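You operate a simulated robot arm through the tools that you are given. There is no shell and no other tool. Be economical: measure what you need, move in short steps, check, and stop when the job is done.

You are at the controls of a simulated robot arm. One attempt, no reset.

TASK
Pile some things up. At the end: the grey spring clip (marked "700 g") from the counter under the picture stands on top of the brown carton (marked "POLISH"); the purple shut box of dryer sheets from the counter under the picture is on the counter by the broom cupboard, with the yellow bar of soap from there on top of it and the brown cloth weight (marked "1200 g") on top of that; whatever was shut is shut again. Leave all else as you found it, and nothing knocked over.
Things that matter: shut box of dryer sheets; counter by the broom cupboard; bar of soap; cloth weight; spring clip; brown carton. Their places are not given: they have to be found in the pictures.

Only the result counts: the job must be done as asked and must still hold three seconds after the hand-in. Knocking over, shifting, dropping, spilling or breaking anything else fails it.

THE ROBOT
A 7-joint arm with a two-finger parallel gripper, fixed in place. Base frame: the origin is at the foot of the arm, x ahead of it, y to its left, z up; the work surface is at about z = 91. Lengths are in cm, angles in degrees, forces in N, time in s.
With the tool pointing down near the work surface it reaches from about 28 to 68 cm from the base axis. Its first joint turns from -66.0 to 66.0 degrees. Payload 1.57 kg.
The tool frame sits at the grasp point between the pads (the TCP): z along the fingers, y along the line on which they close. The tips reach 3 cm beyond it. Largest opening 11 cm; finger width 2.4, thickness 1.2; the body of the gripper, 4.8 by 11.2 cm, starts 7.8 cm behind the TCP.
Orientation is told as [roll, pitch, yaw] about the base's x, y, z axes, in that order, counted from this pose: with the fingers straight down and closing along the base's y, the tool's x points along the base's -x, its y along +y and its z along -z.

THE INTERFACE
- The arm moves only by the tool apply_moves. Its arguments are lists of equal length, an entry for each row: "travel": the shift along the tool's x, y, z in units of 250 mm (1.0 is 250 mm), a list of three; "rotation": the turn, a rotation vector about the tool's x, y, z in units of 45 degrees (1.0 is 45 degrees), a list of three; "fingers": the gripper command, from -1 (fully open) to 1 (shut), values between in proportion. In form: {"travel": [[x, y, z], ...], "rotation": [[ax, ay, az], ...], "fingers": [fingers, ...]}. A call has 1 to 10 rows; each row is the pose to reach, as a shift and turn from the pose commanded when the call began, along the tool's axes at that moment. A call with a number of a shift or a turn outside -1 to 1 is refused whole. Rows are played at 5 a second. More than 5 cm and 8.6 degrees between two rows, or a gripper value outside its range, and nothing of the call is played. Where a pose cannot be reached the arm comes as near as it can. A force on the tool above 40 N (or 10 N above the force at the start of the call, whichever is more), or a blocked arm, ends the call early, and 0.2 s more pass. Each finger travels about 10.8 cm/s and halts on what it meets, pressing with about 27 N; the grip force reading is that of the motor and also rises with nothing between the fingers. The clock runs only during rows and for 0.2 s after the last one: add rows that repeat a pose to give the fingers time. The reply holds the time, the measured pose of the TCP, the force on the tool along the base axes, the opening and the grip force, in the units named above and with some noise, and new pictures: "views" is both (left out), scene, wrist or none.
- Cameras (640 x 400 px; columns grow to the right, rows downward): "scene" is fixed at [17.19, -40.82, 138.7]; the picture's right is [0.65, -0.76, 0.00], its down [-0.56, -0.47, -0.69] and it looks along [0.52, 0.44, -0.73] (base axes); focal length 279 px, centre (320, 200). "wrist" rides on the gripper at [-3.6, 0, -8] in the tool frame; the picture's right is [0.00, -1.00, 0.00], its down [0.97, 0.00, -0.24] and it looks along [0.24, 0.00, 0.97] (tool axes); focal length 218 px, centre (320, 200).
- measure_at(camera, pixels): there is no depth. For up to 12 entries [column, row, z] of the newest picture of that camera ("zoom" is the newest enlarged one), the place [x, y] in the base frame at which the ray of that pixel passes the height z, good to about 0.2 cm. The clock stands still meanwhile.
- zoom(camera, box): a new picture of the part [left, top, right, bottom] of that camera's present view, enlarged. The clock stands still meanwhile.
- close_job(): hands the job in; it is judged then, once.

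Keep the steps short. Do not move on a guess: measure, check each grasp and each placing, and mend mistakes. In all there are 80 turns and 120 pictures (those below and enlarged ones count). Leave the gripper open and the arm clear of the work at the hand-in unless told otherwise, and finish with a single line.

The tools are called by a JSON object that holds its "fn" and its "kwargs". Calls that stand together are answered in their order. apply_moves: Moves the arm, as the interface text tells. Its arguments: {"type":"object","properties":{"travel":{"type":"array"},"rotation":{"type":"array"},"fingers":{"type":"array"},"views":{"type":"string","enum":["both","scene","wrist","none"]}},"required":["travel","rotation","fingers"]} The other tools are called the same way: measure_at (camera, pixels) gives the place at which the rays of pixels pass given heights; zoom (camera, box) takes an enlarged picture of a part of a camera's view; close_job () hands the job in.

At the start:

```text
t: 0.0
position: [30.75, -14.57, 118.67]
orientation: [0.1, -0.1, 0.0]
wrist_force: [-0.2, 0.0, -0.1]
gripper_width: 11.0
grasp_force: 0.0
```

scene: 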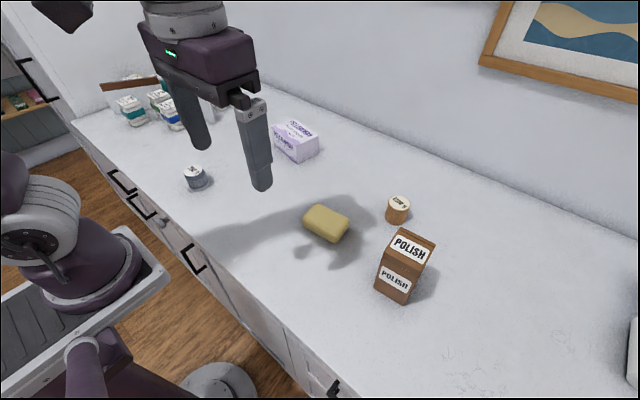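
wrist: 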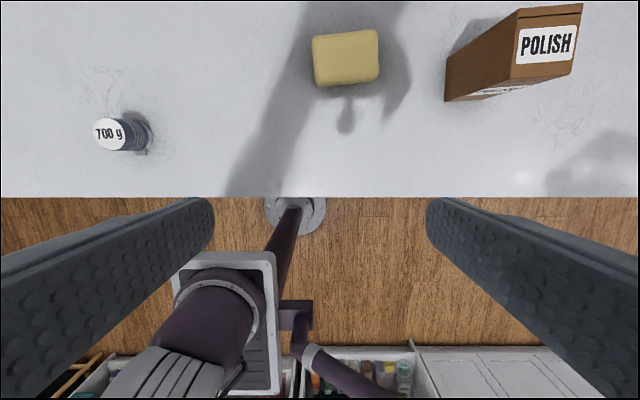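

I see the grey clip near (195,178), the purple box at (296,143), the soap at (326,223), the brown weight at (398,210) and the carton at (405,267). The broom cupboard isn't clear yet, so I'll zoom in on both sides of the scene.

{"fn": "zoom", "kwargs": {"camera": "scene", "box": [0, 0, 240, 150]}}

{"fn": "zoom", "kwargs": {"camera": "scene", "box": [160, 100, 480, 300]}}

{"fn": "measure_at", "kwargs": {"camera": "scene", "pixels": [[195, 186, 91], [296, 158, 91], [326, 235, 91], [397, 220, 91], [395, 298, 91], [635, 380, 91], [75, 122, 91], [340, 390, 91], [240, 85, 91], [640, 235, 91]]}}

```text
2.67 times, centred on (120, 75) of scene
```

zoom: 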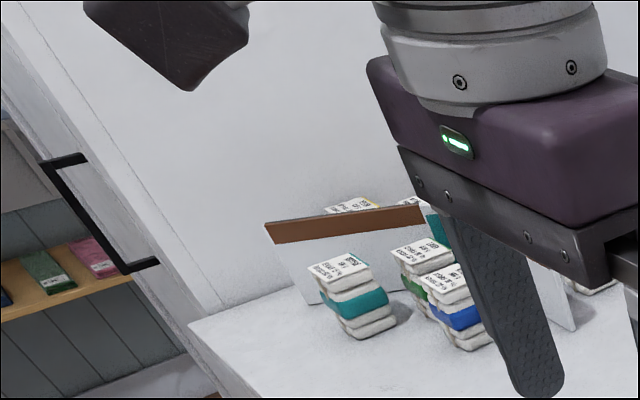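

```text
2.00 times, centred on (320, 200) of scene
```

zoom: 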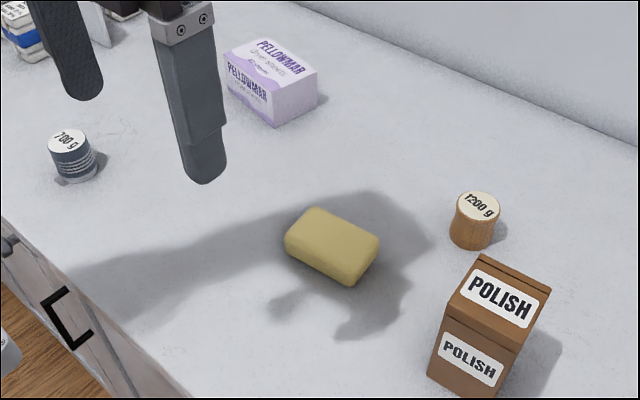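

```text
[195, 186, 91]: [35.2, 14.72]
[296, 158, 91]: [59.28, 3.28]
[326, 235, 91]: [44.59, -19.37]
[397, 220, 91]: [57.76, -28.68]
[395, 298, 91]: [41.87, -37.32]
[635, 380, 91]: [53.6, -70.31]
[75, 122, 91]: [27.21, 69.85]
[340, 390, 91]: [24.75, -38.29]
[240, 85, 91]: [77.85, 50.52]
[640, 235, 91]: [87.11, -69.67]
```

To find the cupboard I'll tilt the hand to look left (+y), staying high and moving a little that way.

{"fn": "apply_moves", "kwargs": {"travel": [[0, 0.1, 0], [0, 0.2, 0], [0, 0.3, 0], [0, 0.4, 0], [0, 0.5, 0], [0, 0.6, 0]], "rotation": [[-0.17, 0, 0], [-0.34, 0, 0], [-0.51, 0, 0], [-0.68, 0, 0], [-0.85, 0, 0], [-1, 0, 0]], "fingers": [-1, -1, -1, -1, -1, -1]}}

```text
t: 1.4
position: [30.66, 0.38, 118.72]
orientation: [45.1, 0.0, -0.2]
wrist_force: [0.4, -0.1, 0.5]
gripper_width: 11.0
grasp_force: 0.0
```

scene: 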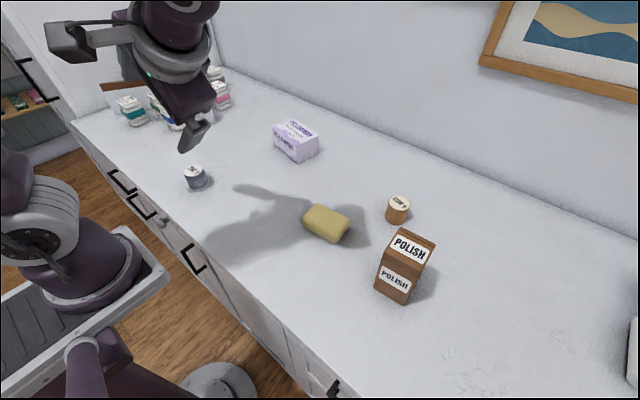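
wrist: 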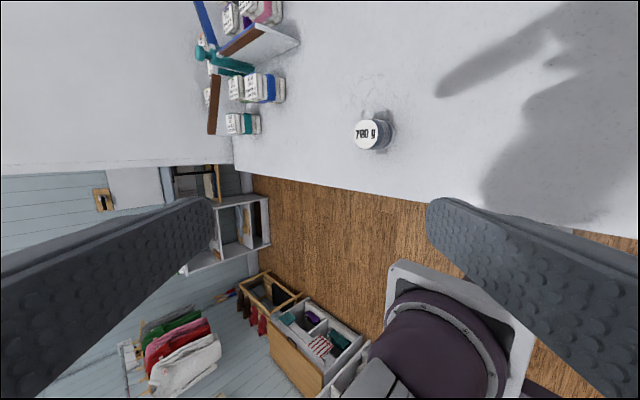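

The left end holds sachets and panels next to a tall white unit. I'll zoom in there.

{"fn": "zoom", "kwargs": {"camera": "wrist", "box": [80, 0, 400, 200]}}

{"fn": "zoom", "kwargs": {"camera": "scene", "box": [0, 0, 240, 150]}}

```text
2.00 times, centred on (240, 100) of wrist
```

zoom: 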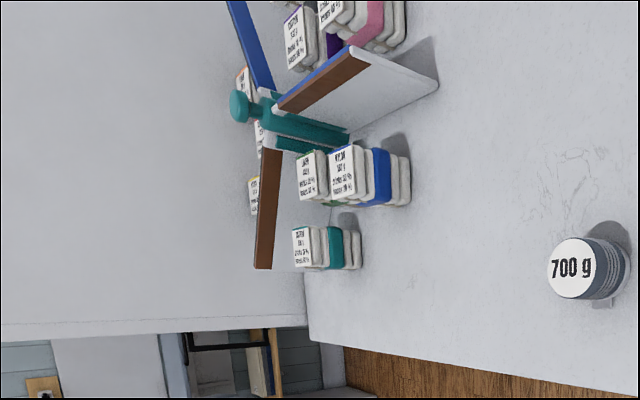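

```text
2.67 times, centred on (120, 75) of scene
```

zoom: 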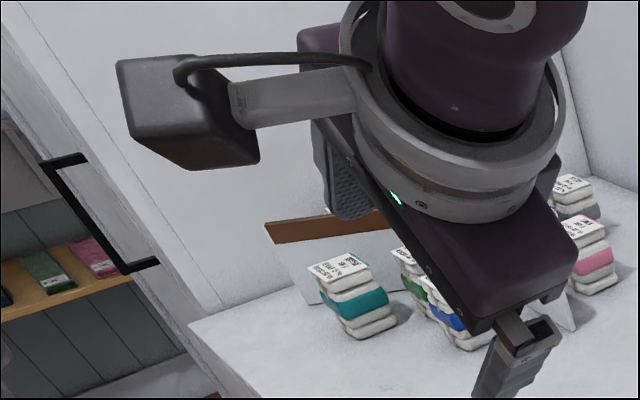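

The tall unit at y≈70 may be the cupboard, but I'll check the right side before deciding. I'm turning back upright first.

{"fn": "apply_moves", "kwargs": {"travel": [[0, -0.071, -0.071], [0, -0.142, -0.142], [0, -0.213, -0.213], [0, -0.284, -0.284], [0, -0.355, -0.355], [0, -0.424, -0.424]], "rotation": [[0.17, 0, 0], [0.34, 0, 0], [0.51, 0, 0], [0.68, 0, 0], [0.85, 0, 0], [1, 0, 0]], "fingers": [-1, -1, -1, -1, -1, -1], "views": "none"}}

{"fn": "apply_moves", "kwargs": {"travel": [[0, -0.1, 0], [0, -0.2, 0], [0, -0.3, 0], [0, -0.4, 0], [0, -0.5, 0], [0, -0.6, 0]], "rotation": [[0.17, 0, 0], [0.34, 0, 0], [0.51, 0, 0], [0.68, 0, 0], [0.85, 0, 0], [1, 0, 0]], "fingers": [-1, -1, -1, -1, -1, -1], "views": "wrist"}}

```text
t: 2.8
position: [30.75, -14.5, 118.8]
orientation: [-0.1, 0.0, 0.0]
wrist_force: [-0.7, 0.7, -0.5]
gripper_width: 10.98
grasp_force: 0.0
```

```text
t: 4.2
position: [30.93, -29.48, 118.65]
orientation: [-45.1, -0.1, -0.1]
wrist_force: [0.4, -0.2, -0.1]
gripper_width: 10.98
grasp_force: 0.0
```

wrist: 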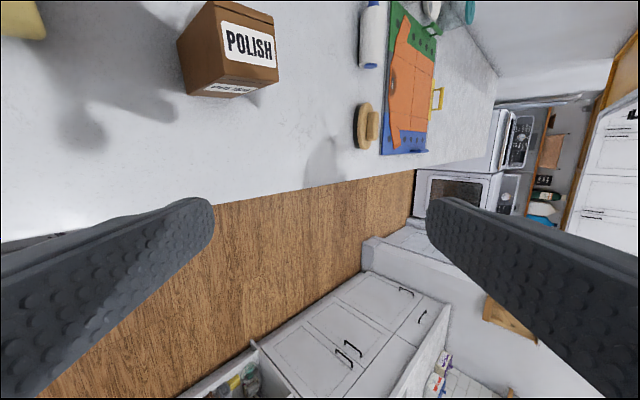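

The counter goes on to the right, with a bottle, brush and mat on it. I'll zoom in to look for a seam or a second counter and for labels.

{"fn": "zoom", "kwargs": {"camera": "wrist", "box": [300, 0, 640, 212]}}

{"fn": "zoom", "kwargs": {"camera": "scene", "box": [0, 60, 240, 210]}}

```text
1.88 times, centred on (470, 106) of wrist
```

zoom: 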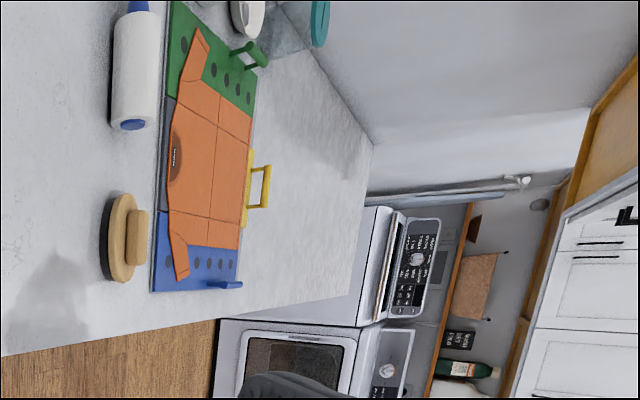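

```text
2.67 times, centred on (120, 135) of scene
```

zoom: 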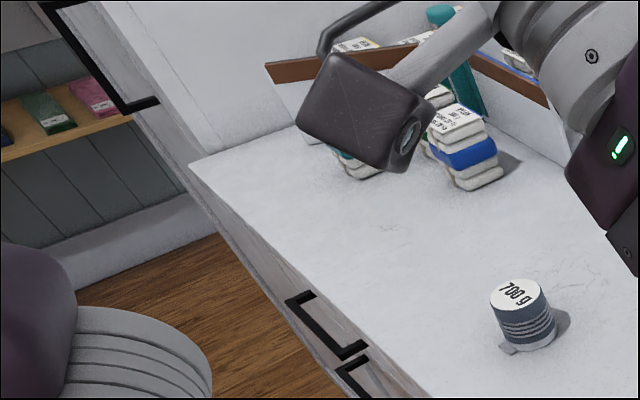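

The tall unit with the handle adjoins the left end. Before choosing, I'll look behind on the right, where there were white cabinets, for another counter.

{"fn": "apply_moves", "kwargs": {"travel": [[0, 0, -0.05], [0, 0, -0.1], [0, 0, -0.15], [0, 0, -0.2], [0, 0, -0.25], [0, 0, -0.3]], "rotation": [[0, 0.17, 0], [0, 0.34, 0], [0, 0.51, 0], [0, 0.68, 0], [0, 0.85, 0], [0, 1, 0]], "fingers": [-1, -1, -1, -1, -1, -1], "views": "wrist"}}

```text
t: 5.6
position: [30.87, -24.29, 124.05]
orientation: [-54.8, 30.2, -35.4]
wrist_force: [-0.6, -0.5, 1.5]
gripper_width: 11.0
grasp_force: 0.0
```

wrist: 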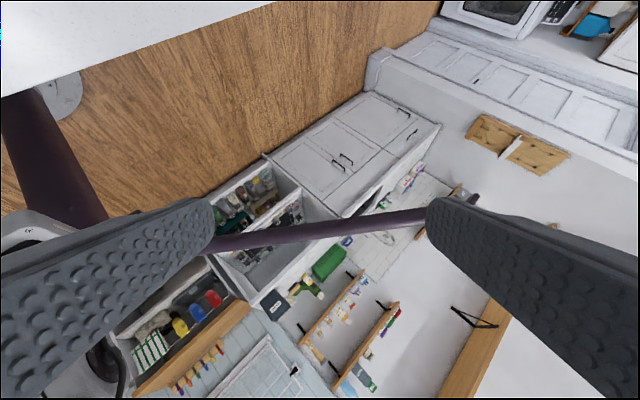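

Behind me there's only a distant counter, out of reach. I'll reverse and then look left and forward more steeply.

{"fn": "apply_moves", "kwargs": {"travel": [[-0.036, 0, 0.036], [-0.072, 0, 0.072], [-0.108, 0, 0.108], [-0.144, 0, 0.144], [-0.18, 0, 0.18], [-0.212, 0, 0.212]], "rotation": [[0, -0.17, 0], [0, -0.34, 0], [0, -0.51, 0], [0, -0.68, 0], [0, -0.85, 0], [0, -1, 0]], "fingers": [-1, -1, -1, -1, -1, -1], "views": "none"}}

{"fn": "apply_moves", "kwargs": {"travel": [[0, 0.071, -0.071], [0, 0.142, -0.142], [0, 0.213, -0.213], [0, 0.284, -0.284], [0, 0.355, -0.355], [0, 0.424, -0.424]], "rotation": [[-0.17, 0, 0], [-0.34, 0, 0], [-0.51, 0, 0], [-0.68, 0, 0], [-0.85, 0, 0], [-1, 0, 0]], "fingers": [-1, -1, -1, -1, -1, -1], "views": "none"}}

{"fn": "apply_moves", "kwargs": {"travel": [[0, 0.1, -0.06], [0, 0.2, -0.12], [0, 0.3, -0.18], [0, 0.4, -0.24], [0, 0.5, -0.3], [0, 0.6, -0.36], [0, 0.7, -0.4], [0, 0.8, -0.4]], "rotation": [[-0.17, 0, 0], [-0.34, 0, 0], [-0.51, 0, 0], [-0.68, 0, 0], [-0.85, 0, 0], [-1, 0, 0], [-1, 0, 0], [-1, 0, 0]], "fingers": [-1, -1, -1, -1, -1, -1, -1, -1], "views": "none"}}

{"fn": "apply_moves", "kwargs": {"travel": [[0, 0, 0], [0, 0, 0], [0, 0, 0], [0, 0, 0], [0, 0, 0], [0, 0, 0]], "rotation": [[-0.15, 0, 0], [-0.3, 0, 0], [-0.45, 0, 0], [-0.6, 0, 0], [-0.7, 0, 0], [-0.8, 0, 0]], "fingers": [-1, -1, -1, -1, -1, -1], "views": "both"}}

```text
t: 7.0
position: [30.86, -29.39, 118.73]
orientation: [-44.9, -0.1, 0.0]
wrist_force: [-0.3, 0.1, 0.5]
gripper_width: 11.0
grasp_force: 0.1
```

```text
t: 8.4
position: [31.04, -14.35, 118.67]
orientation: [0.1, 0.0, -0.1]
wrist_force: [-0.8, 0.0, 0.0]
gripper_width: 11.01
grasp_force: 0.0
```

```text
t: 10.2
position: [30.77, 5.38, 128.79]
orientation: [45.1, -0.1, 0.0]
wrist_force: [0.9, -0.7, 0.1]
gripper_width: 11.04
grasp_force: 0.0
```

```text
t: 11.6
position: [30.88, 5.47, 128.7]
orientation: [81.1, 0.0, 0.1]
wrist_force: [0.1, -0.4, 0.1]
gripper_width: 10.98
grasp_force: 0.0
```

scene: 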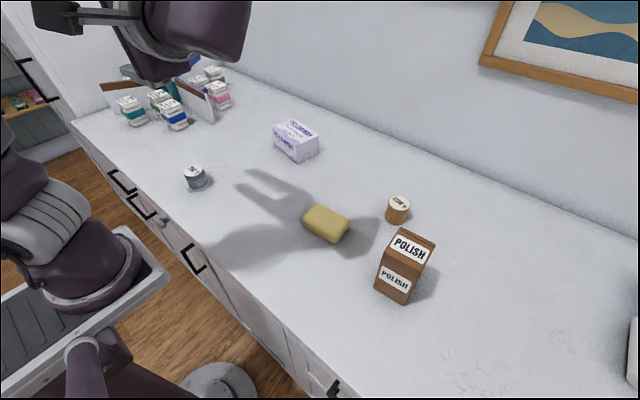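
wrist: 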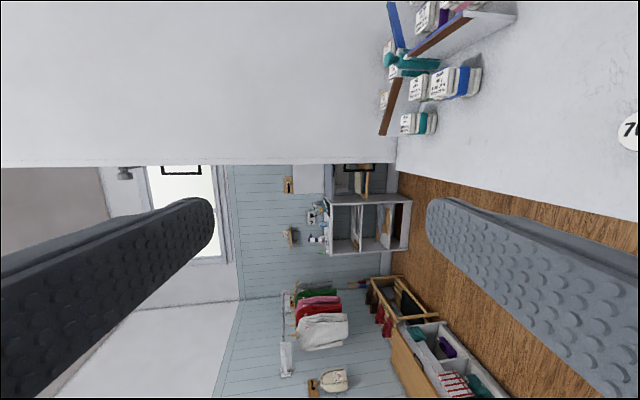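

The tall unit beside this counter has two handled doors and stands at the counter's left end, so that is the broom cupboard. The only counter in reach is this one. I'll straighten up and look at the carton, box and other things from above.

{"fn": "apply_moves", "kwargs": {"travel": [[0, 0, 0], [0, 0, 0], [0, 0, 0], [0, 0, 0], [0, 0, 0]], "rotation": [[0.17, 0, 0], [0.34, 0, 0], [0.51, 0, 0], [0.68, 0, 0], [0.8, 0, 0]], "fingers": [-1, -1, -1, -1, -1], "views": "none"}}

{"fn": "apply_moves", "kwargs": {"travel": [[-0.08, 0, 0], [-0.16, 0, 0], [-0.24, 0, 0], [-0.32, 0, 0], [-0.4, 0, 0], [-0.48, 0, 0]], "rotation": [[0.17, 0, 0], [0.34, 0, 0], [0.51, 0, 0], [0.68, 0, 0], [0.85, 0, 0], [1, 0, 0]], "fingers": [-1, -1, -1, -1, -1, -1], "views": "wrist"}}

{"fn": "zoom", "kwargs": {"camera": "scene", "box": [340, 180, 460, 310]}}

{"fn": "zoom", "kwargs": {"camera": "wrist", "box": [0, 0, 640, 400]}}

```text
t: 12.8
position: [30.86, 5.58, 128.67]
orientation: [44.8, 0.1, -0.1]
wrist_force: [-0.1, 0.0, -0.1]
gripper_width: 11.03
grasp_force: 0.1
```

```text
t: 14.2
position: [43.04, 5.36, 128.65]
orientation: [-0.1, -0.1, -0.2]
wrist_force: [0.6, -0.4, -0.6]
gripper_width: 10.99
grasp_force: 0.0
```

wrist: 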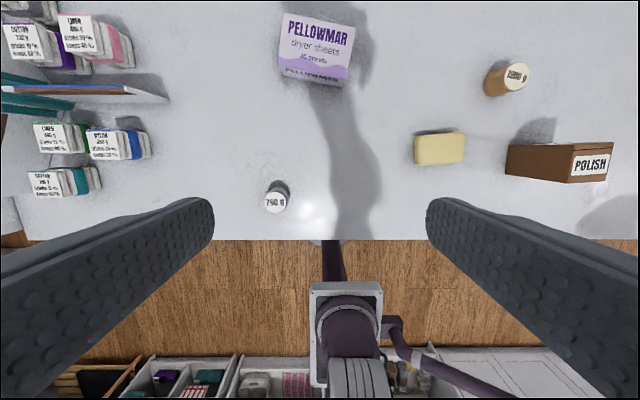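

```text
3.08 times, centred on (400, 245) of scene
```

zoom: 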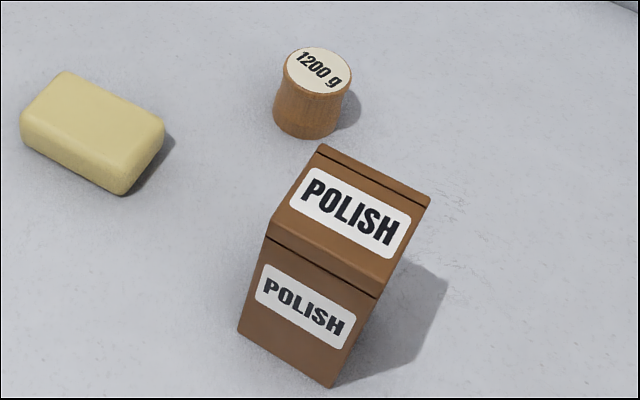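

```text
1.00 times, centred on (320, 200) of wrist
```

zoom: 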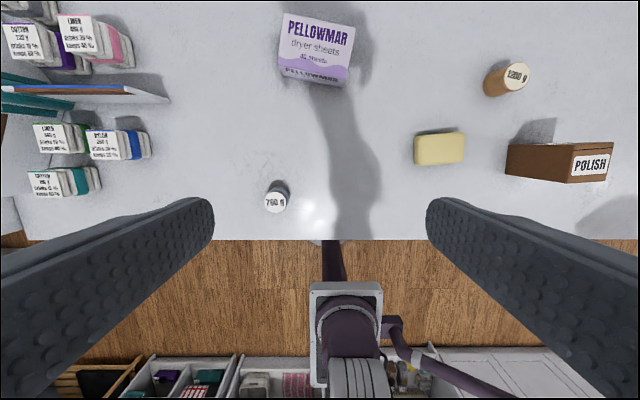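

Now I have a good overhead view. I'll measure the object tops at several candidate heights in both cameras to get heights and positions.

{"fn": "zoom", "kwargs": {"camera": "scene", "box": [250, 100, 346, 180]}}

{"fn": "zoom", "kwargs": {"camera": "wrist", "box": [240, 0, 400, 100]}}

{"fn": "measure_at", "kwargs": {"camera": "scene", "pixels": [[194, 171, 94], [194, 171, 96], [194, 171, 98], [399, 203, 95], [399, 203, 97], [399, 203, 99], [412, 245, 99], [412, 245, 102], [412, 245, 105]]}}

{"fn": "measure_at", "kwargs": {"camera": "wrist", "pixels": [[275, 204, 94], [275, 204, 96], [275, 204, 98], [518, 75, 95], [518, 75, 97], [518, 75, 99], [590, 163, 99], [590, 163, 102], [590, 163, 105], [155, 145, 92], [102, 180, 92], [168, 98, 92]]}}

```text
5.00 times, centred on (298, 140) of scene
```

zoom: 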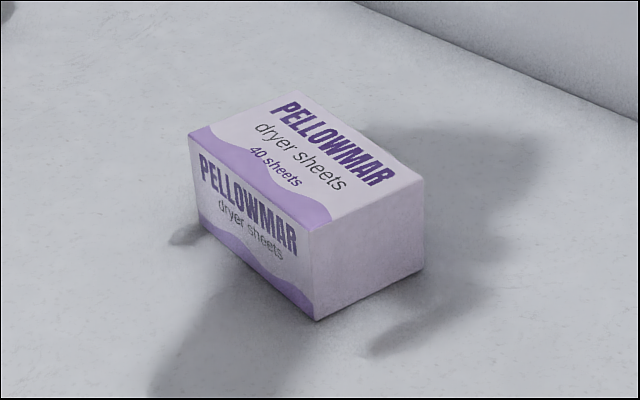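

```text
4.00 times, centred on (320, 50) of wrist
```

zoom: 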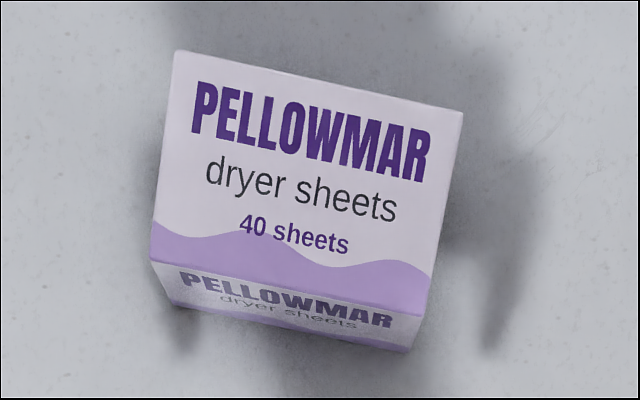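

```text
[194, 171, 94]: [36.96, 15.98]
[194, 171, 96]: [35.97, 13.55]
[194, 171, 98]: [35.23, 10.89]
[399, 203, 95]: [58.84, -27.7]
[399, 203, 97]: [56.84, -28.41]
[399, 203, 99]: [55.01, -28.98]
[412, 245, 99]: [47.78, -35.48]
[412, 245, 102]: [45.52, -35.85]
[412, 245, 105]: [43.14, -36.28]
```

```text
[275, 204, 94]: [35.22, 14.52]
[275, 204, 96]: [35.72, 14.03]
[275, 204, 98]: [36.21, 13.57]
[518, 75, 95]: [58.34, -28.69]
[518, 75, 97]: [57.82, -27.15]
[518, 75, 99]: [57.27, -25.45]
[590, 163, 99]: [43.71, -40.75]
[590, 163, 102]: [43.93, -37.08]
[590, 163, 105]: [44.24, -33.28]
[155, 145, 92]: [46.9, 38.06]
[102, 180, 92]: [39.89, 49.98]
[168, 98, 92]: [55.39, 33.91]
```

Clip ≈ (35.9, 13.9) with its top at about 95.9. Weight ≈ (58.1, −27.9) with its top at about 95.8. The carton's top is at about 103. Next I'll measure the corners of the box, carton and soap.

{"fn": "measure_at", "kwargs": {"camera": "wrist", "pixels": [[283.75, 12.5, 98], [355.75, 28, 98], [347, 79.5, 98], [277.5, 64.5, 98], [281, 76, 91], [341, 88, 91], [283.75, 12.5, 97], [355.75, 28, 97], [347, 79.5, 97], [277.5, 64.5, 97]]}}

{"fn": "measure_at", "kwargs": {"camera": "scene", "pixels": [[288, 126.6, 98], [313.6, 146.4, 98], [334.6, 135.6, 98], [288, 126.6, 97], [313.6, 146.4, 97], [334.6, 135.6, 97], [304.4, 118.4, 97], [313.2, 164, 91], [334, 153.6, 91], [289, 144.6, 91]]}}

{"fn": "zoom", "kwargs": {"camera": "wrist", "box": [400, 50, 640, 200]}}

```text
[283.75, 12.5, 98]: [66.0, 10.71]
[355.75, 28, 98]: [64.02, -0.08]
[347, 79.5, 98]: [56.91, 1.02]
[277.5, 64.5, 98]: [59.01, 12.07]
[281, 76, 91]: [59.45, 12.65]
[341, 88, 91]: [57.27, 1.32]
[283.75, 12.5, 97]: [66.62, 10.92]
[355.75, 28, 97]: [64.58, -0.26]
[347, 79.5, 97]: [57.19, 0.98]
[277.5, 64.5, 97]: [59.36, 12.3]
```

```text
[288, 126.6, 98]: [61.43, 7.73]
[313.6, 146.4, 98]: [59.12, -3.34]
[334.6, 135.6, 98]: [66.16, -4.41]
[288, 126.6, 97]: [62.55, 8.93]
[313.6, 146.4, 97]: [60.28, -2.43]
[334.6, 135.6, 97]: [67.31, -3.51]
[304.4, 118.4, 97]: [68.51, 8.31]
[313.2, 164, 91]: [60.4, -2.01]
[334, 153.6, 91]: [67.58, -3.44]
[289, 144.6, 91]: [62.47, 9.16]
```

```text
2.67 times, centred on (520, 125) of wrist
```

zoom: 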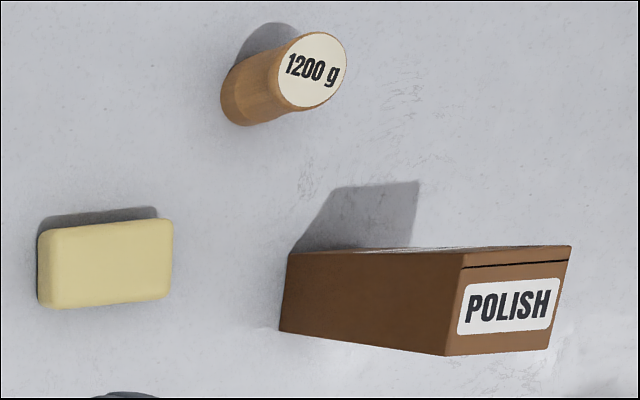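

The two cameras disagree by up to 3 cm on the purple box's corners, so I need a closer check. I'll bring the wrist camera lower, near the box, still well above it.

{"fn": "apply_moves", "kwargs": {"travel": [[-0.09, -0.02, 0.1], [-0.18, -0.05, 0.24], [-0.27, -0.07, 0.38], [-0.36, -0.1, 0.5], [-0.36, -0.1, 0.6], [-0.36, -0.1, 0.6]], "rotation": [[0, 0, 0], [0, 0, 0], [0, 0, 0], [0, 0, 0], [0, 0, 0], [0, 0, 0]], "fingers": [-1, -1, -1, -1, -1, -1]}}

```text
t: 15.6
position: [51.89, 2.66, 113.53]
orientation: [0.0, 0.0, 0.1]
wrist_force: [-0.4, 0.7, 0.2]
gripper_width: 10.99
grasp_force: 0.1
```

scene: 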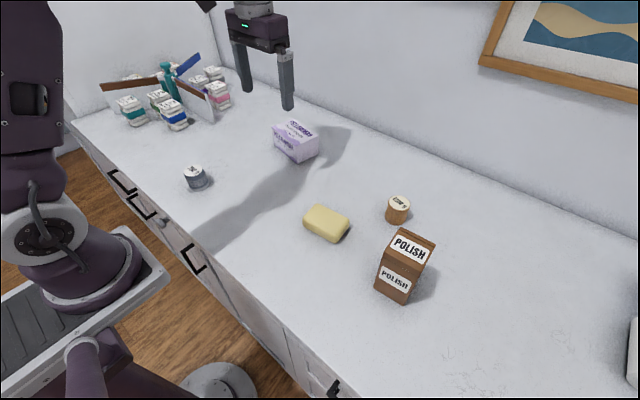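
wrist: 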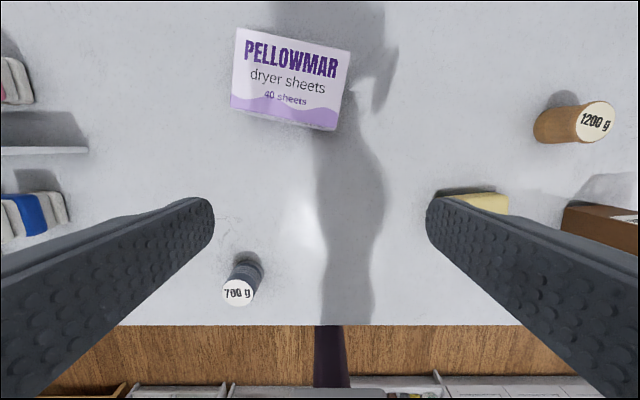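

I mis-scaled one zoom: the scene box pixels were offset by 16, since the zoom shows a wider area. Remeasuring with corrected pixels.

{"fn": "measure_at", "kwargs": {"camera": "scene", "pixels": [[272, 126.6, 97], [297.6, 146.4, 97], [318.6, 135.6, 97], [288.4, 118.4, 97], [297.2, 164, 91], [318, 153.6, 91], [273, 144.6, 91]]}}

{"fn": "zoom", "kwargs": {"camera": "wrist", "box": [200, 0, 400, 125]}}

{"fn": "zoom", "kwargs": {"camera": "scene", "box": [160, 120, 320, 220]}}

{"fn": "zoom", "kwargs": {"camera": "scene", "box": [296, 190, 456, 290]}}

```text
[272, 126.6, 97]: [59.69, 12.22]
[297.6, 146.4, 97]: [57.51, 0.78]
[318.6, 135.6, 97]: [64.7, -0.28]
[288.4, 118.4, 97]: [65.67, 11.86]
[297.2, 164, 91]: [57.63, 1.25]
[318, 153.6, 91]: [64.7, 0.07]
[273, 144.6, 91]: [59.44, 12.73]
```

```text
3.20 times, centred on (300, 62) of wrist
```

zoom: 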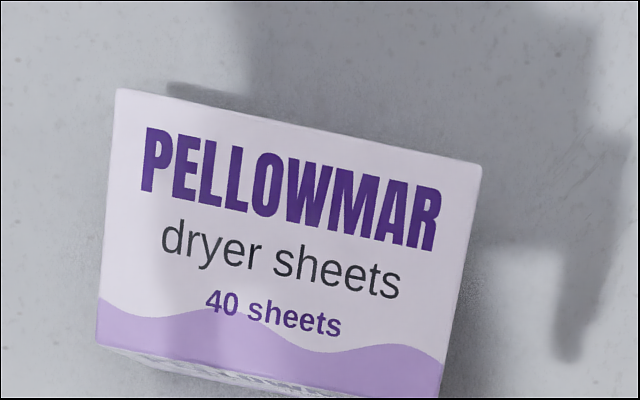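

```text
4.00 times, centred on (240, 170) of scene
```

zoom: 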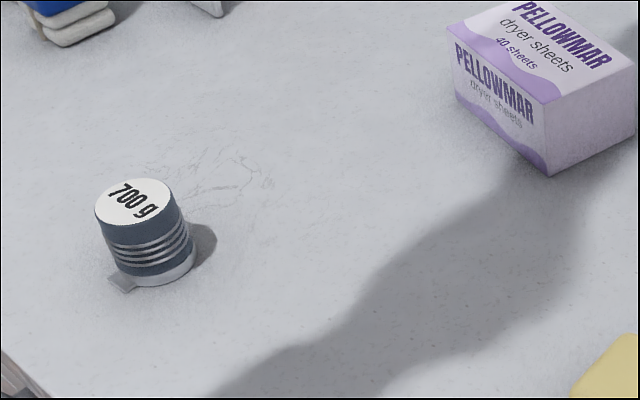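

```text
4.00 times, centred on (376, 240) of scene
```

zoom: 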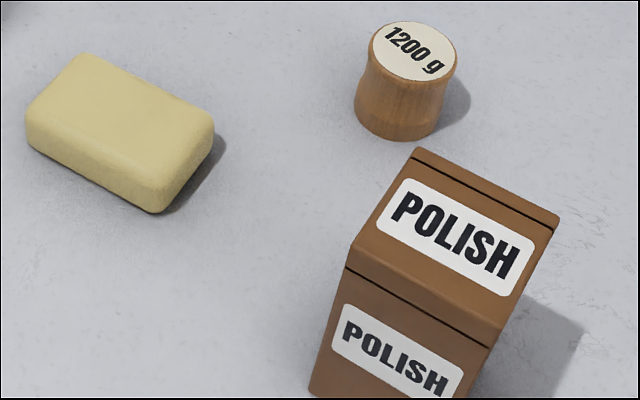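

Both cameras now agree on the box: its centre is about (62, 6), it measures 11.5 × 7.2 cm, and its top is at about 97. I'll do the clip first, moving above it at (35.8, 14.1) while staying high, then checking.

{"fn": "measure_at", "kwargs": {"camera": "scene", "pixels": [[400.5, 227.5, 103], [435.5, 243.8, 103], [421.8, 272, 103], [385.5, 250, 103], [373, 287.7, 91], [404.2, 305.7, 91], [201, 187, 91], [188, 190, 91]]}}

{"fn": "apply_moves", "kwargs": {"travel": [[0.13, 0.09, 0], [0.26, 0.18, 0], [0.39, 0.27, 0], [0.52, 0.36, 0.1], [0.644, 0.458, 0.2], [0.644, 0.458, 0.32], [0.644, 0.458, 0.32]], "rotation": [[0, 0, 0], [0, 0, 0], [0, 0, 0], [0, 0, 0], [0, 0, 0], [0, 0, 0], [0, 0, 0]], "fingers": [-1, -1, -1, -1, -1, -1, -1]}}

```text
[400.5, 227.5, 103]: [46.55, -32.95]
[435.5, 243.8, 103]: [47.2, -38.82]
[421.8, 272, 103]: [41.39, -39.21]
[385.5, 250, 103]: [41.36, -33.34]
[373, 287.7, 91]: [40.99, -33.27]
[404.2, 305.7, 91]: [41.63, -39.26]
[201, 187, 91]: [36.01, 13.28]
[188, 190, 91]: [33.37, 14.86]
```

```text
t: 17.2
position: [35.78, 14.5, 105.35]
orientation: [0.0, 0.1, 0.0]
wrist_force: [-0.7, -0.2, 0.0]
gripper_width: 11.03
grasp_force: 0.0
```

scene: 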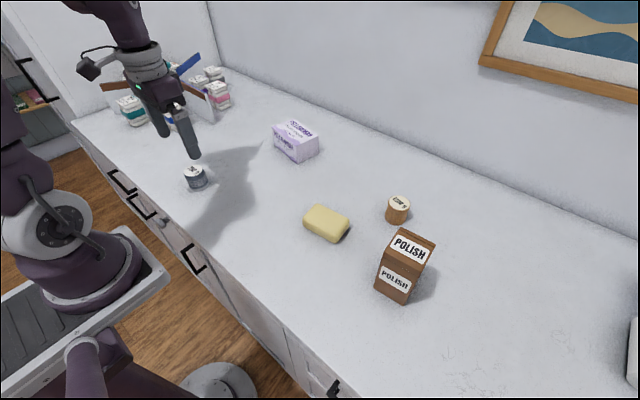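
wrist: 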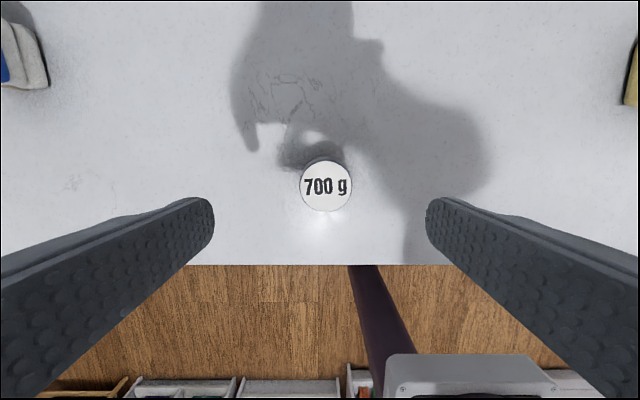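

The carton's top is about 5.8 × 6 cm, centred at (44.2, −36.0). I'll measure the clip's top at (326,186).

{"fn": "measure_at", "kwargs": {"camera": "wrist", "pixels": [[326, 186, 95.9], [299, 186, 95.9], [352, 186, 95.9], [326, 161, 95.9], [326, 211, 95.9]]}}

```text
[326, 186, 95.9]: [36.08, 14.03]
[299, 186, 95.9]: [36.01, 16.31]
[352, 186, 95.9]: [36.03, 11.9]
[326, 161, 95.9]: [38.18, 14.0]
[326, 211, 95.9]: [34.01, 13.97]
```

The clip's centre is (36.05, 14.05) and its diameter about 4.3. I'll descend so the TCP is at about z = 94.7, then close.

{"fn": "apply_moves", "kwargs": {"travel": [[-0.01, -0.018, 0.14], [-0.01, -0.018, 0.28], [-0.01, -0.018, 0.38], [-0.01, -0.018, 0.426], [-0.01, -0.018, 0.426], [-0.01, -0.018, 0.426], [-0.01, -0.018, 0.426], [-0.01, -0.018, 0.426], [-0.01, -0.018, 0.426]], "rotation": [[0, 0, 0], [0, 0, 0], [0, 0, 0], [0, 0, 0], [0, 0, 0], [0, 0, 0], [0, 0, 0], [0, 0, 0], [0, 0, 0]], "fingers": [-1, -1, -1, -1, -1, 0.0, 0.4, 1, 1]}}

```text
t: 19.2
position: [36.03, 13.88, 95.04]
orientation: [-0.1, 0.0, 0.1]
wrist_force: [0.2, -0.1, 0.3]
gripper_width: 4.5
grasp_force: 27.0
```

scene: 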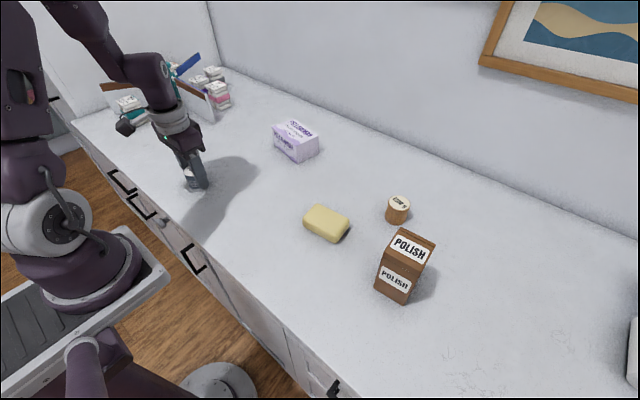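
wrist: 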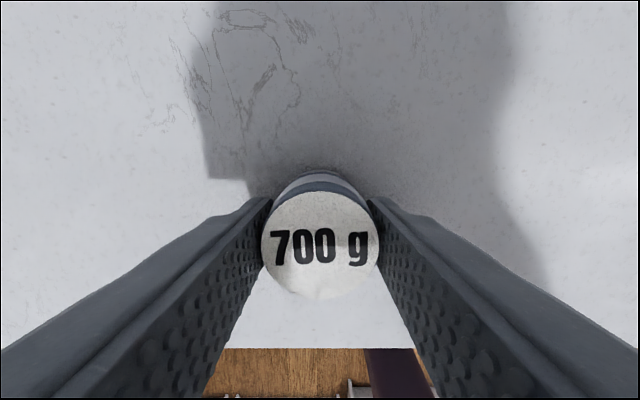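

Held at 4.5 cm opening with 27 N. Lifting straight up and moving toward the carton in two calls.

{"fn": "apply_moves", "kwargs": {"travel": [[0, 0, -0.1], [0, 0, -0.25], [0, 0, -0.42], [0, 0, -0.6], [0, 0, -0.76], [0, -0.16, -0.8], [0, -0.34, -0.8], [-0.06, -0.52, -0.8], [-0.12, -0.7, -0.8], [-0.18, -0.88, -0.8]], "rotation": [[0, 0, 0], [0, 0, 0], [0, 0, 0], [0, 0, 0], [0, 0, 0], [0, 0, 0], [0, 0, 0], [0, 0, 0], [0, 0, 0], [0, 0, 0]], "fingers": [1, 1, 1, 1, 1, 1, 1, 1, 1, 1], "views": "wrist"}}

```text
t: 21.4
position: [40.47, -7.97, 115.17]
orientation: [-0.1, 0.0, 0.1]
wrist_force: [-0.4, -1.2, -1.3]
gripper_width: 4.51
grasp_force: 27.0
```

wrist: 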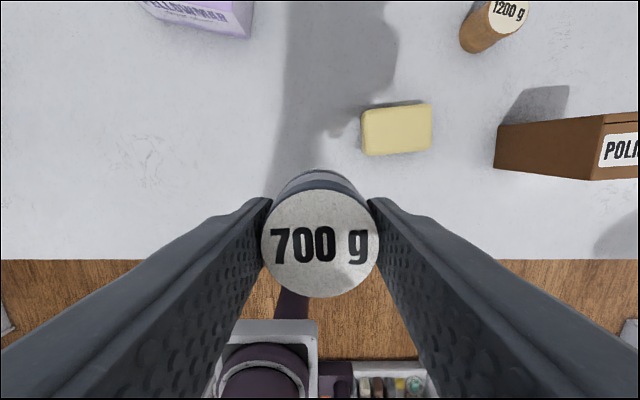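

Still held. I'll move on, stop short of the carton, and measure its top precisely.

{"fn": "apply_moves", "kwargs": {"travel": [[-0.03, -0.18, 0], [-0.06, -0.36, 0], [-0.09, -0.54, 0], [-0.148, -0.7, 0], [-0.148, -0.7, 0]], "rotation": [[0, 0, 0], [0, 0, 0], [0, 0, 0], [0, 0, 0], [0, 0, 0]], "fingers": [1, 1, 1, 1, 1]}}

{"fn": "zoom", "kwargs": {"camera": "wrist", "box": [340, 60, 500, 160]}}

```text
t: 22.6
position: [44.34, -25.67, 115.17]
orientation: [0.0, 0.0, 0.0]
wrist_force: [-0.7, -0.3, -1.4]
gripper_width: 4.52
grasp_force: 26.8
```

scene: 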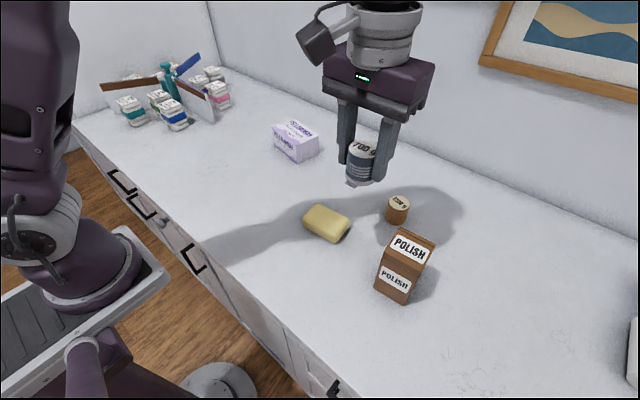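
wrist: 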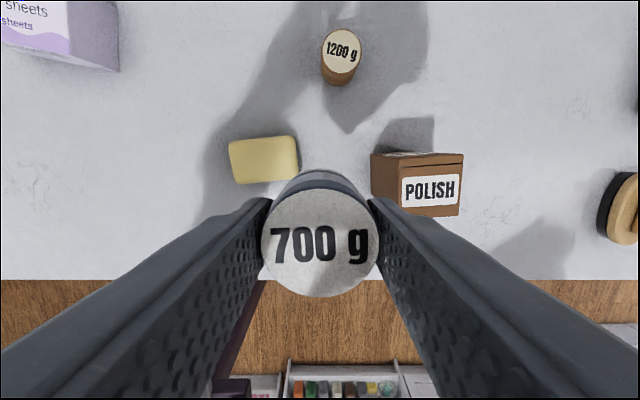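

```text
4.00 times, centred on (420, 110) of wrist
```

zoom: 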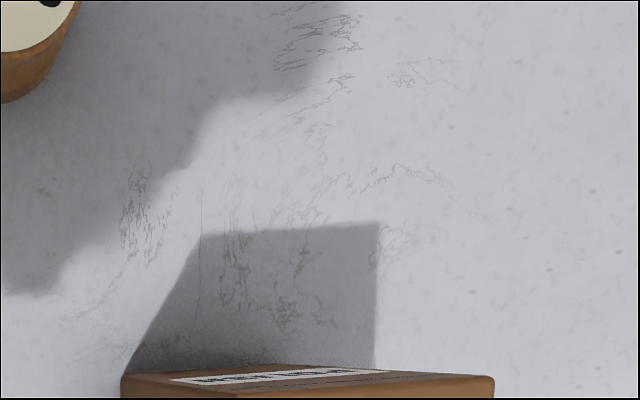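

I'll zoom in on the carton's top face for its corners.

{"fn": "zoom", "kwargs": {"camera": "wrist", "box": [352, 135, 480, 225]}}

```text
4.44 times, centred on (416, 180) of wrist
```

zoom: 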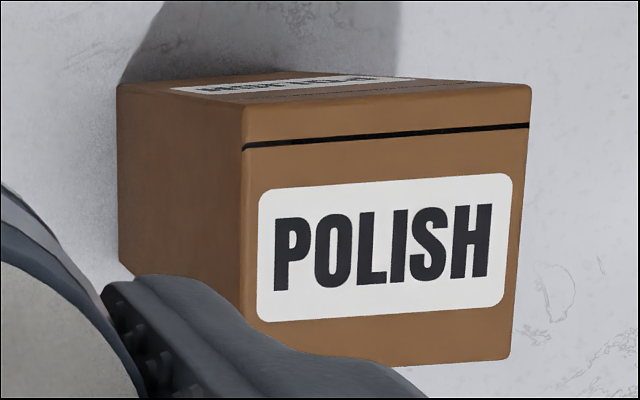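

{"fn": "measure_at", "kwargs": {"camera": "zoom", "pixels": [[244, 105, 103], [530, 85, 103], [510, 358, 103], [244, 105, 102.5], [530, 85, 102.5], [510, 358, 102.5], [118, 88, 91], [120, 262, 91]]}}

{"fn": "zoom", "kwargs": {"camera": "scene", "box": [320, 120, 416, 200]}}

```text
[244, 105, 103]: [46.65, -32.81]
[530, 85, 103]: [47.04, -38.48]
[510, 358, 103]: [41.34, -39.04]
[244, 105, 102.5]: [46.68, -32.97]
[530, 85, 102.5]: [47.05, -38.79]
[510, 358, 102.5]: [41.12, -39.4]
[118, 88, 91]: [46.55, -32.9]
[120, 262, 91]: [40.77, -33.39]
```

```text
5.00 times, centred on (368, 160) of scene
```

zoom: 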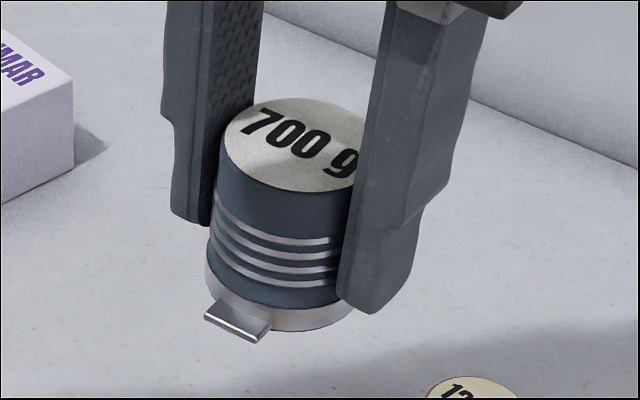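

The carton top's centre is (44.05, −35.95) at z≈102.9. I'll move over it at the present height, then lower to just above contact.

{"fn": "apply_moves", "kwargs": {"travel": [[0.004, -0.14, 0], [0.008, -0.28, 0], [0.011, -0.412, 0], [0.011, -0.412, 0.1], [0.011, -0.412, 0.2], [0.011, -0.412, 0.28], [0.011, -0.412, 0.31], [0.011, -0.412, 0.31]], "rotation": [[0, 0, 0], [0, 0, 0], [0, 0, 0], [0, 0, 0], [0, 0, 0], [0, 0, 0], [0, 0, 0], [0, 0, 0]], "fingers": [1, 1, 1, 1, 1, 1, 1, 1]}}

{"fn": "zoom", "kwargs": {"camera": "scene", "box": [340, 170, 468, 250]}}

```text
t: 24.4
position: [43.98, -35.93, 107.34]
orientation: [0.0, 0.1, 0.0]
wrist_force: [-0.6, 1.2, -1.6]
gripper_width: 4.52
grasp_force: 27.3
```

scene: 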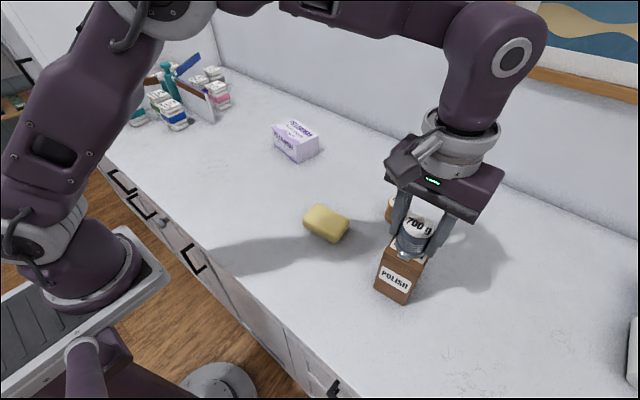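
wrist: 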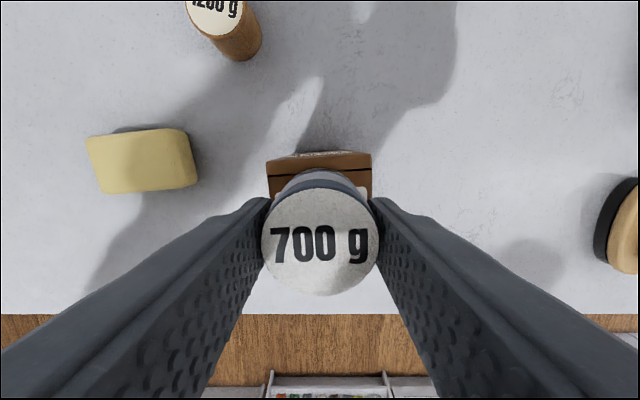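

```text
5.00 times, centred on (404, 210) of scene
```

zoom: 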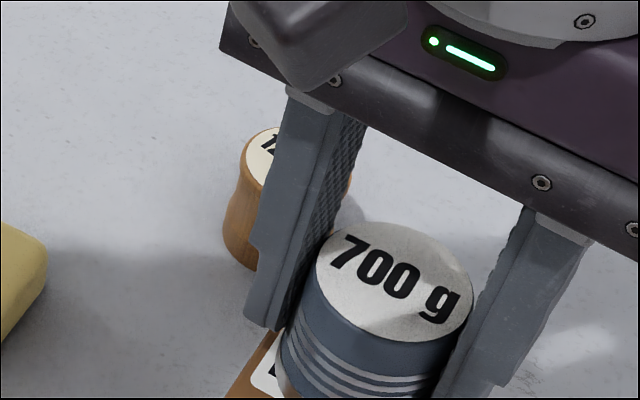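

About 0.5 cm remains. I'll inch down and watch the force.

{"fn": "apply_moves", "kwargs": {"travel": [[0, 0, 0.006], [0, 0, 0.012], [0, 0, 0.016], [0, 0, 0.016]], "rotation": [[0, 0, 0], [0, 0, 0], [0, 0, 0], [0, 0, 0]], "fingers": [1, 1, 1, 1], "views": "none"}}

{"fn": "zoom", "kwargs": {"camera": "scene", "box": [352, 210, 480, 290]}}

```text
t: 25.4
position: [43.96, -35.84, 106.98]
orientation: [-0.1, -0.1, 0.0]
wrist_force: [1.1, 0.4, 16.4]
gripper_width: 4.5
grasp_force: 26.5
```

```text
5.00 times, centred on (416, 250) of scene
```

zoom: 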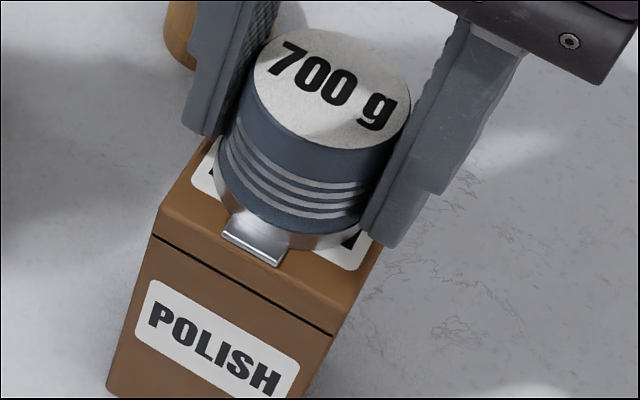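

Contact confirmed at 16 N, and the clip sits flat and centred. I'll relax slightly, open, and lift.

{"fn": "apply_moves", "kwargs": {"travel": [[0, 0, -0.003], [0, 0, -0.003], [0, 0, -0.003], [0, 0, -0.003], [0, 0, -0.05], [0, 0, -0.2], [0, 0, -0.38], [0, 0, -0.5]], "rotation": [[0, 0, 0], [0, 0, 0], [0, 0, 0], [0, 0, 0], [0, 0, 0], [0, 0, 0], [0, 0, 0], [0, 0, 0]], "fingers": [0.1, -0.3, -0.6, -0.6, -0.6, -0.6, -1, -1]}}

{"fn": "zoom", "kwargs": {"camera": "scene", "box": [320, 170, 480, 310]}}

```text
t: 27.2
position: [43.85, -35.95, 119.3]
orientation: [0.0, 0.1, -0.1]
wrist_force: [-0.5, -0.6, -0.3]
gripper_width: 10.98
grasp_force: 0.0
```

scene: 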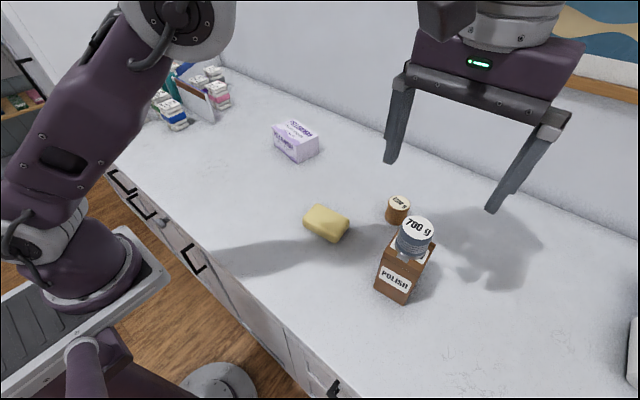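
wrist: 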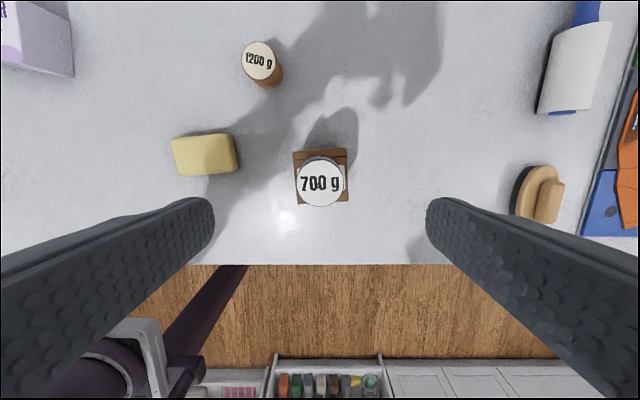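

```text
2.86 times, centred on (400, 240) of scene
```

zoom: 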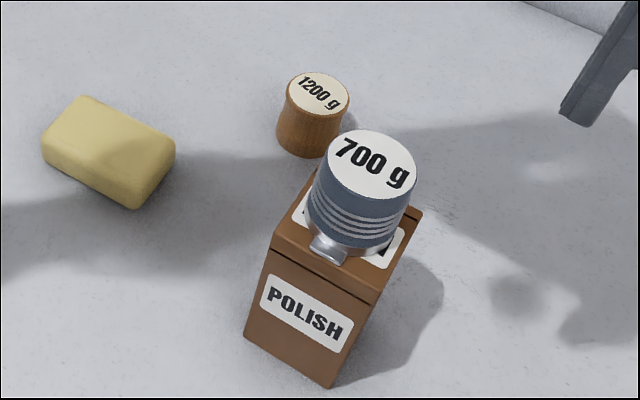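

The clip stands well on the carton. Next is the purple box, which must be gripped across its 7.2 cm side. I'll turn the hand about 80° while moving over it and stay high.

{"fn": "apply_moves", "kwargs": {"travel": [[-0.06, 0.16, 0], [-0.12, 0.32, 0], [-0.18, 0.48, 0], [-0.24, 0.64, 0], [-0.3, 0.8, 0], [-0.365, 0.96, 0]], "rotation": [[0, 0, -0.15], [0, 0, -0.3], [0, 0, -0.45], [0, 0, -0.6], [0, 0, -0.75], [0, 0, -0.9]], "fingers": [-1, -1, -1, -1, -1, -1], "views": "none"}}

{"fn": "apply_moves", "kwargs": {"travel": [[-0.123, 0.053, 0.04], [-0.246, 0.106, 0.08], [-0.369, 0.16, 0.12], [-0.492, 0.213, 0.16], [-0.615, 0.266, 0.2], [-0.74, 0.319, 0.24], [-0.74, 0.319, 0.24]], "rotation": [[0, 0, -0.15], [0, 0, -0.3], [0, 0, -0.45], [0, 0, -0.6], [0, 0, -0.75], [0, 0, -0.89], [0, 0, -0.89]], "fingers": [-1, -1, -1, -1, -1, -1, -1], "views": "both"}}

```text
t: 28.6
position: [52.95, -11.81, 119.36]
orientation: [0.0, 0.0, 40.5]
wrist_force: [-0.3, 0.1, 0.1]
gripper_width: 11.0
grasp_force: 0.1
```

```text
t: 30.2
position: [62.13, 6.14, 113.41]
orientation: [0.0, 0.0, 80.7]
wrist_force: [0.6, 0.5, 0.1]
gripper_width: 11.02
grasp_force: 0.0
```

scene: 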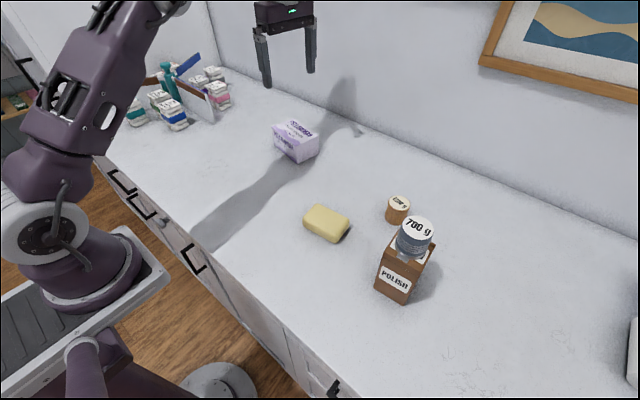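
wrist: 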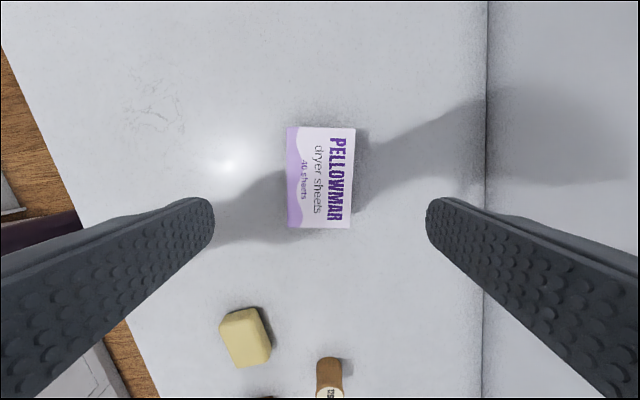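

Aligned nicely. I'll measure the corners and the wall clearance.

{"fn": "measure_at", "kwargs": {"camera": "wrist", "pixels": [[288, 127, 97], [355, 128, 97], [351, 228, 97], [288, 228, 97], [485, 200, 91], [485, 300, 91], [485, 200, 102]]}}

{"fn": "zoom", "kwargs": {"camera": "wrist", "box": [240, 120, 400, 240]}}

```text
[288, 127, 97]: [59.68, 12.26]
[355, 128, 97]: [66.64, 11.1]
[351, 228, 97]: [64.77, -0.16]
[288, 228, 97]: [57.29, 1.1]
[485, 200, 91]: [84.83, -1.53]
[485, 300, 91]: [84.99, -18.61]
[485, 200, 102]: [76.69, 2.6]
```

```text
3.33 times, centred on (320, 180) of wrist
```

zoom: 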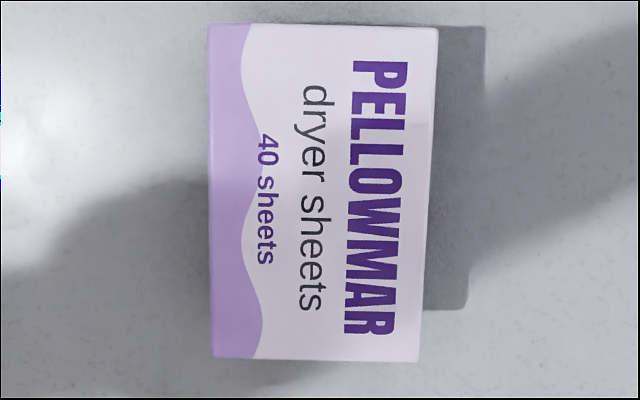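

Centred within 0.1 cm, with the wall 15 cm clear. I'll go down to TCP z≈95.2 and close.

{"fn": "apply_moves", "kwargs": {"travel": [[0, 0, 0.18], [0, 0, 0.36], [0, 0, 0.54], [0, 0, 0.68], [0, 0, 0.728], [0, 0, 0.728], [0, 0, 0.728], [0, 0, 0.728], [0, 0, 0.728]], "rotation": [[0, 0, 0], [0, 0, 0], [0, 0, 0], [0, 0, 0], [0, 0, 0], [0, 0, 0], [0, 0, 0], [0, 0, 0], [0, 0, 0]], "fingers": [-1, -1, -1, -1, -1, -0.5, -0.2, 0.5, 0.5]}}

```text
t: 32.2
position: [61.83, 6.27, 95.38]
orientation: [0.0, 0.0, 80.6]
wrist_force: [-0.3, 0.1, -0.9]
gripper_width: 7.46
grasp_force: 26.8
```

scene: 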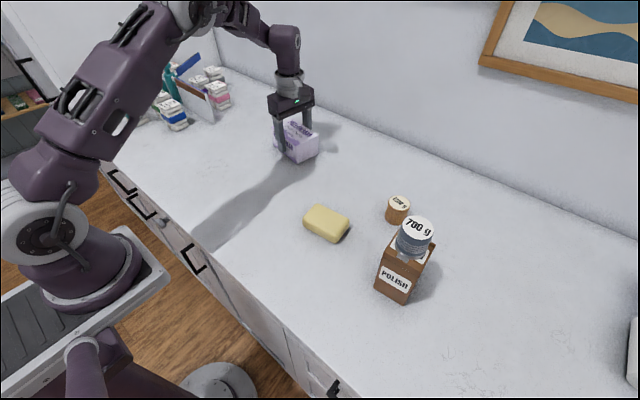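
wrist: 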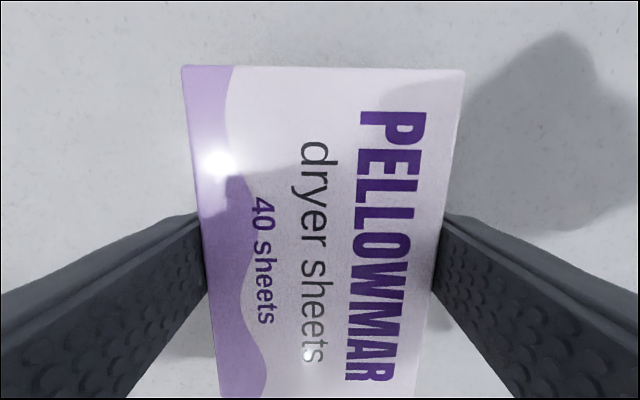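

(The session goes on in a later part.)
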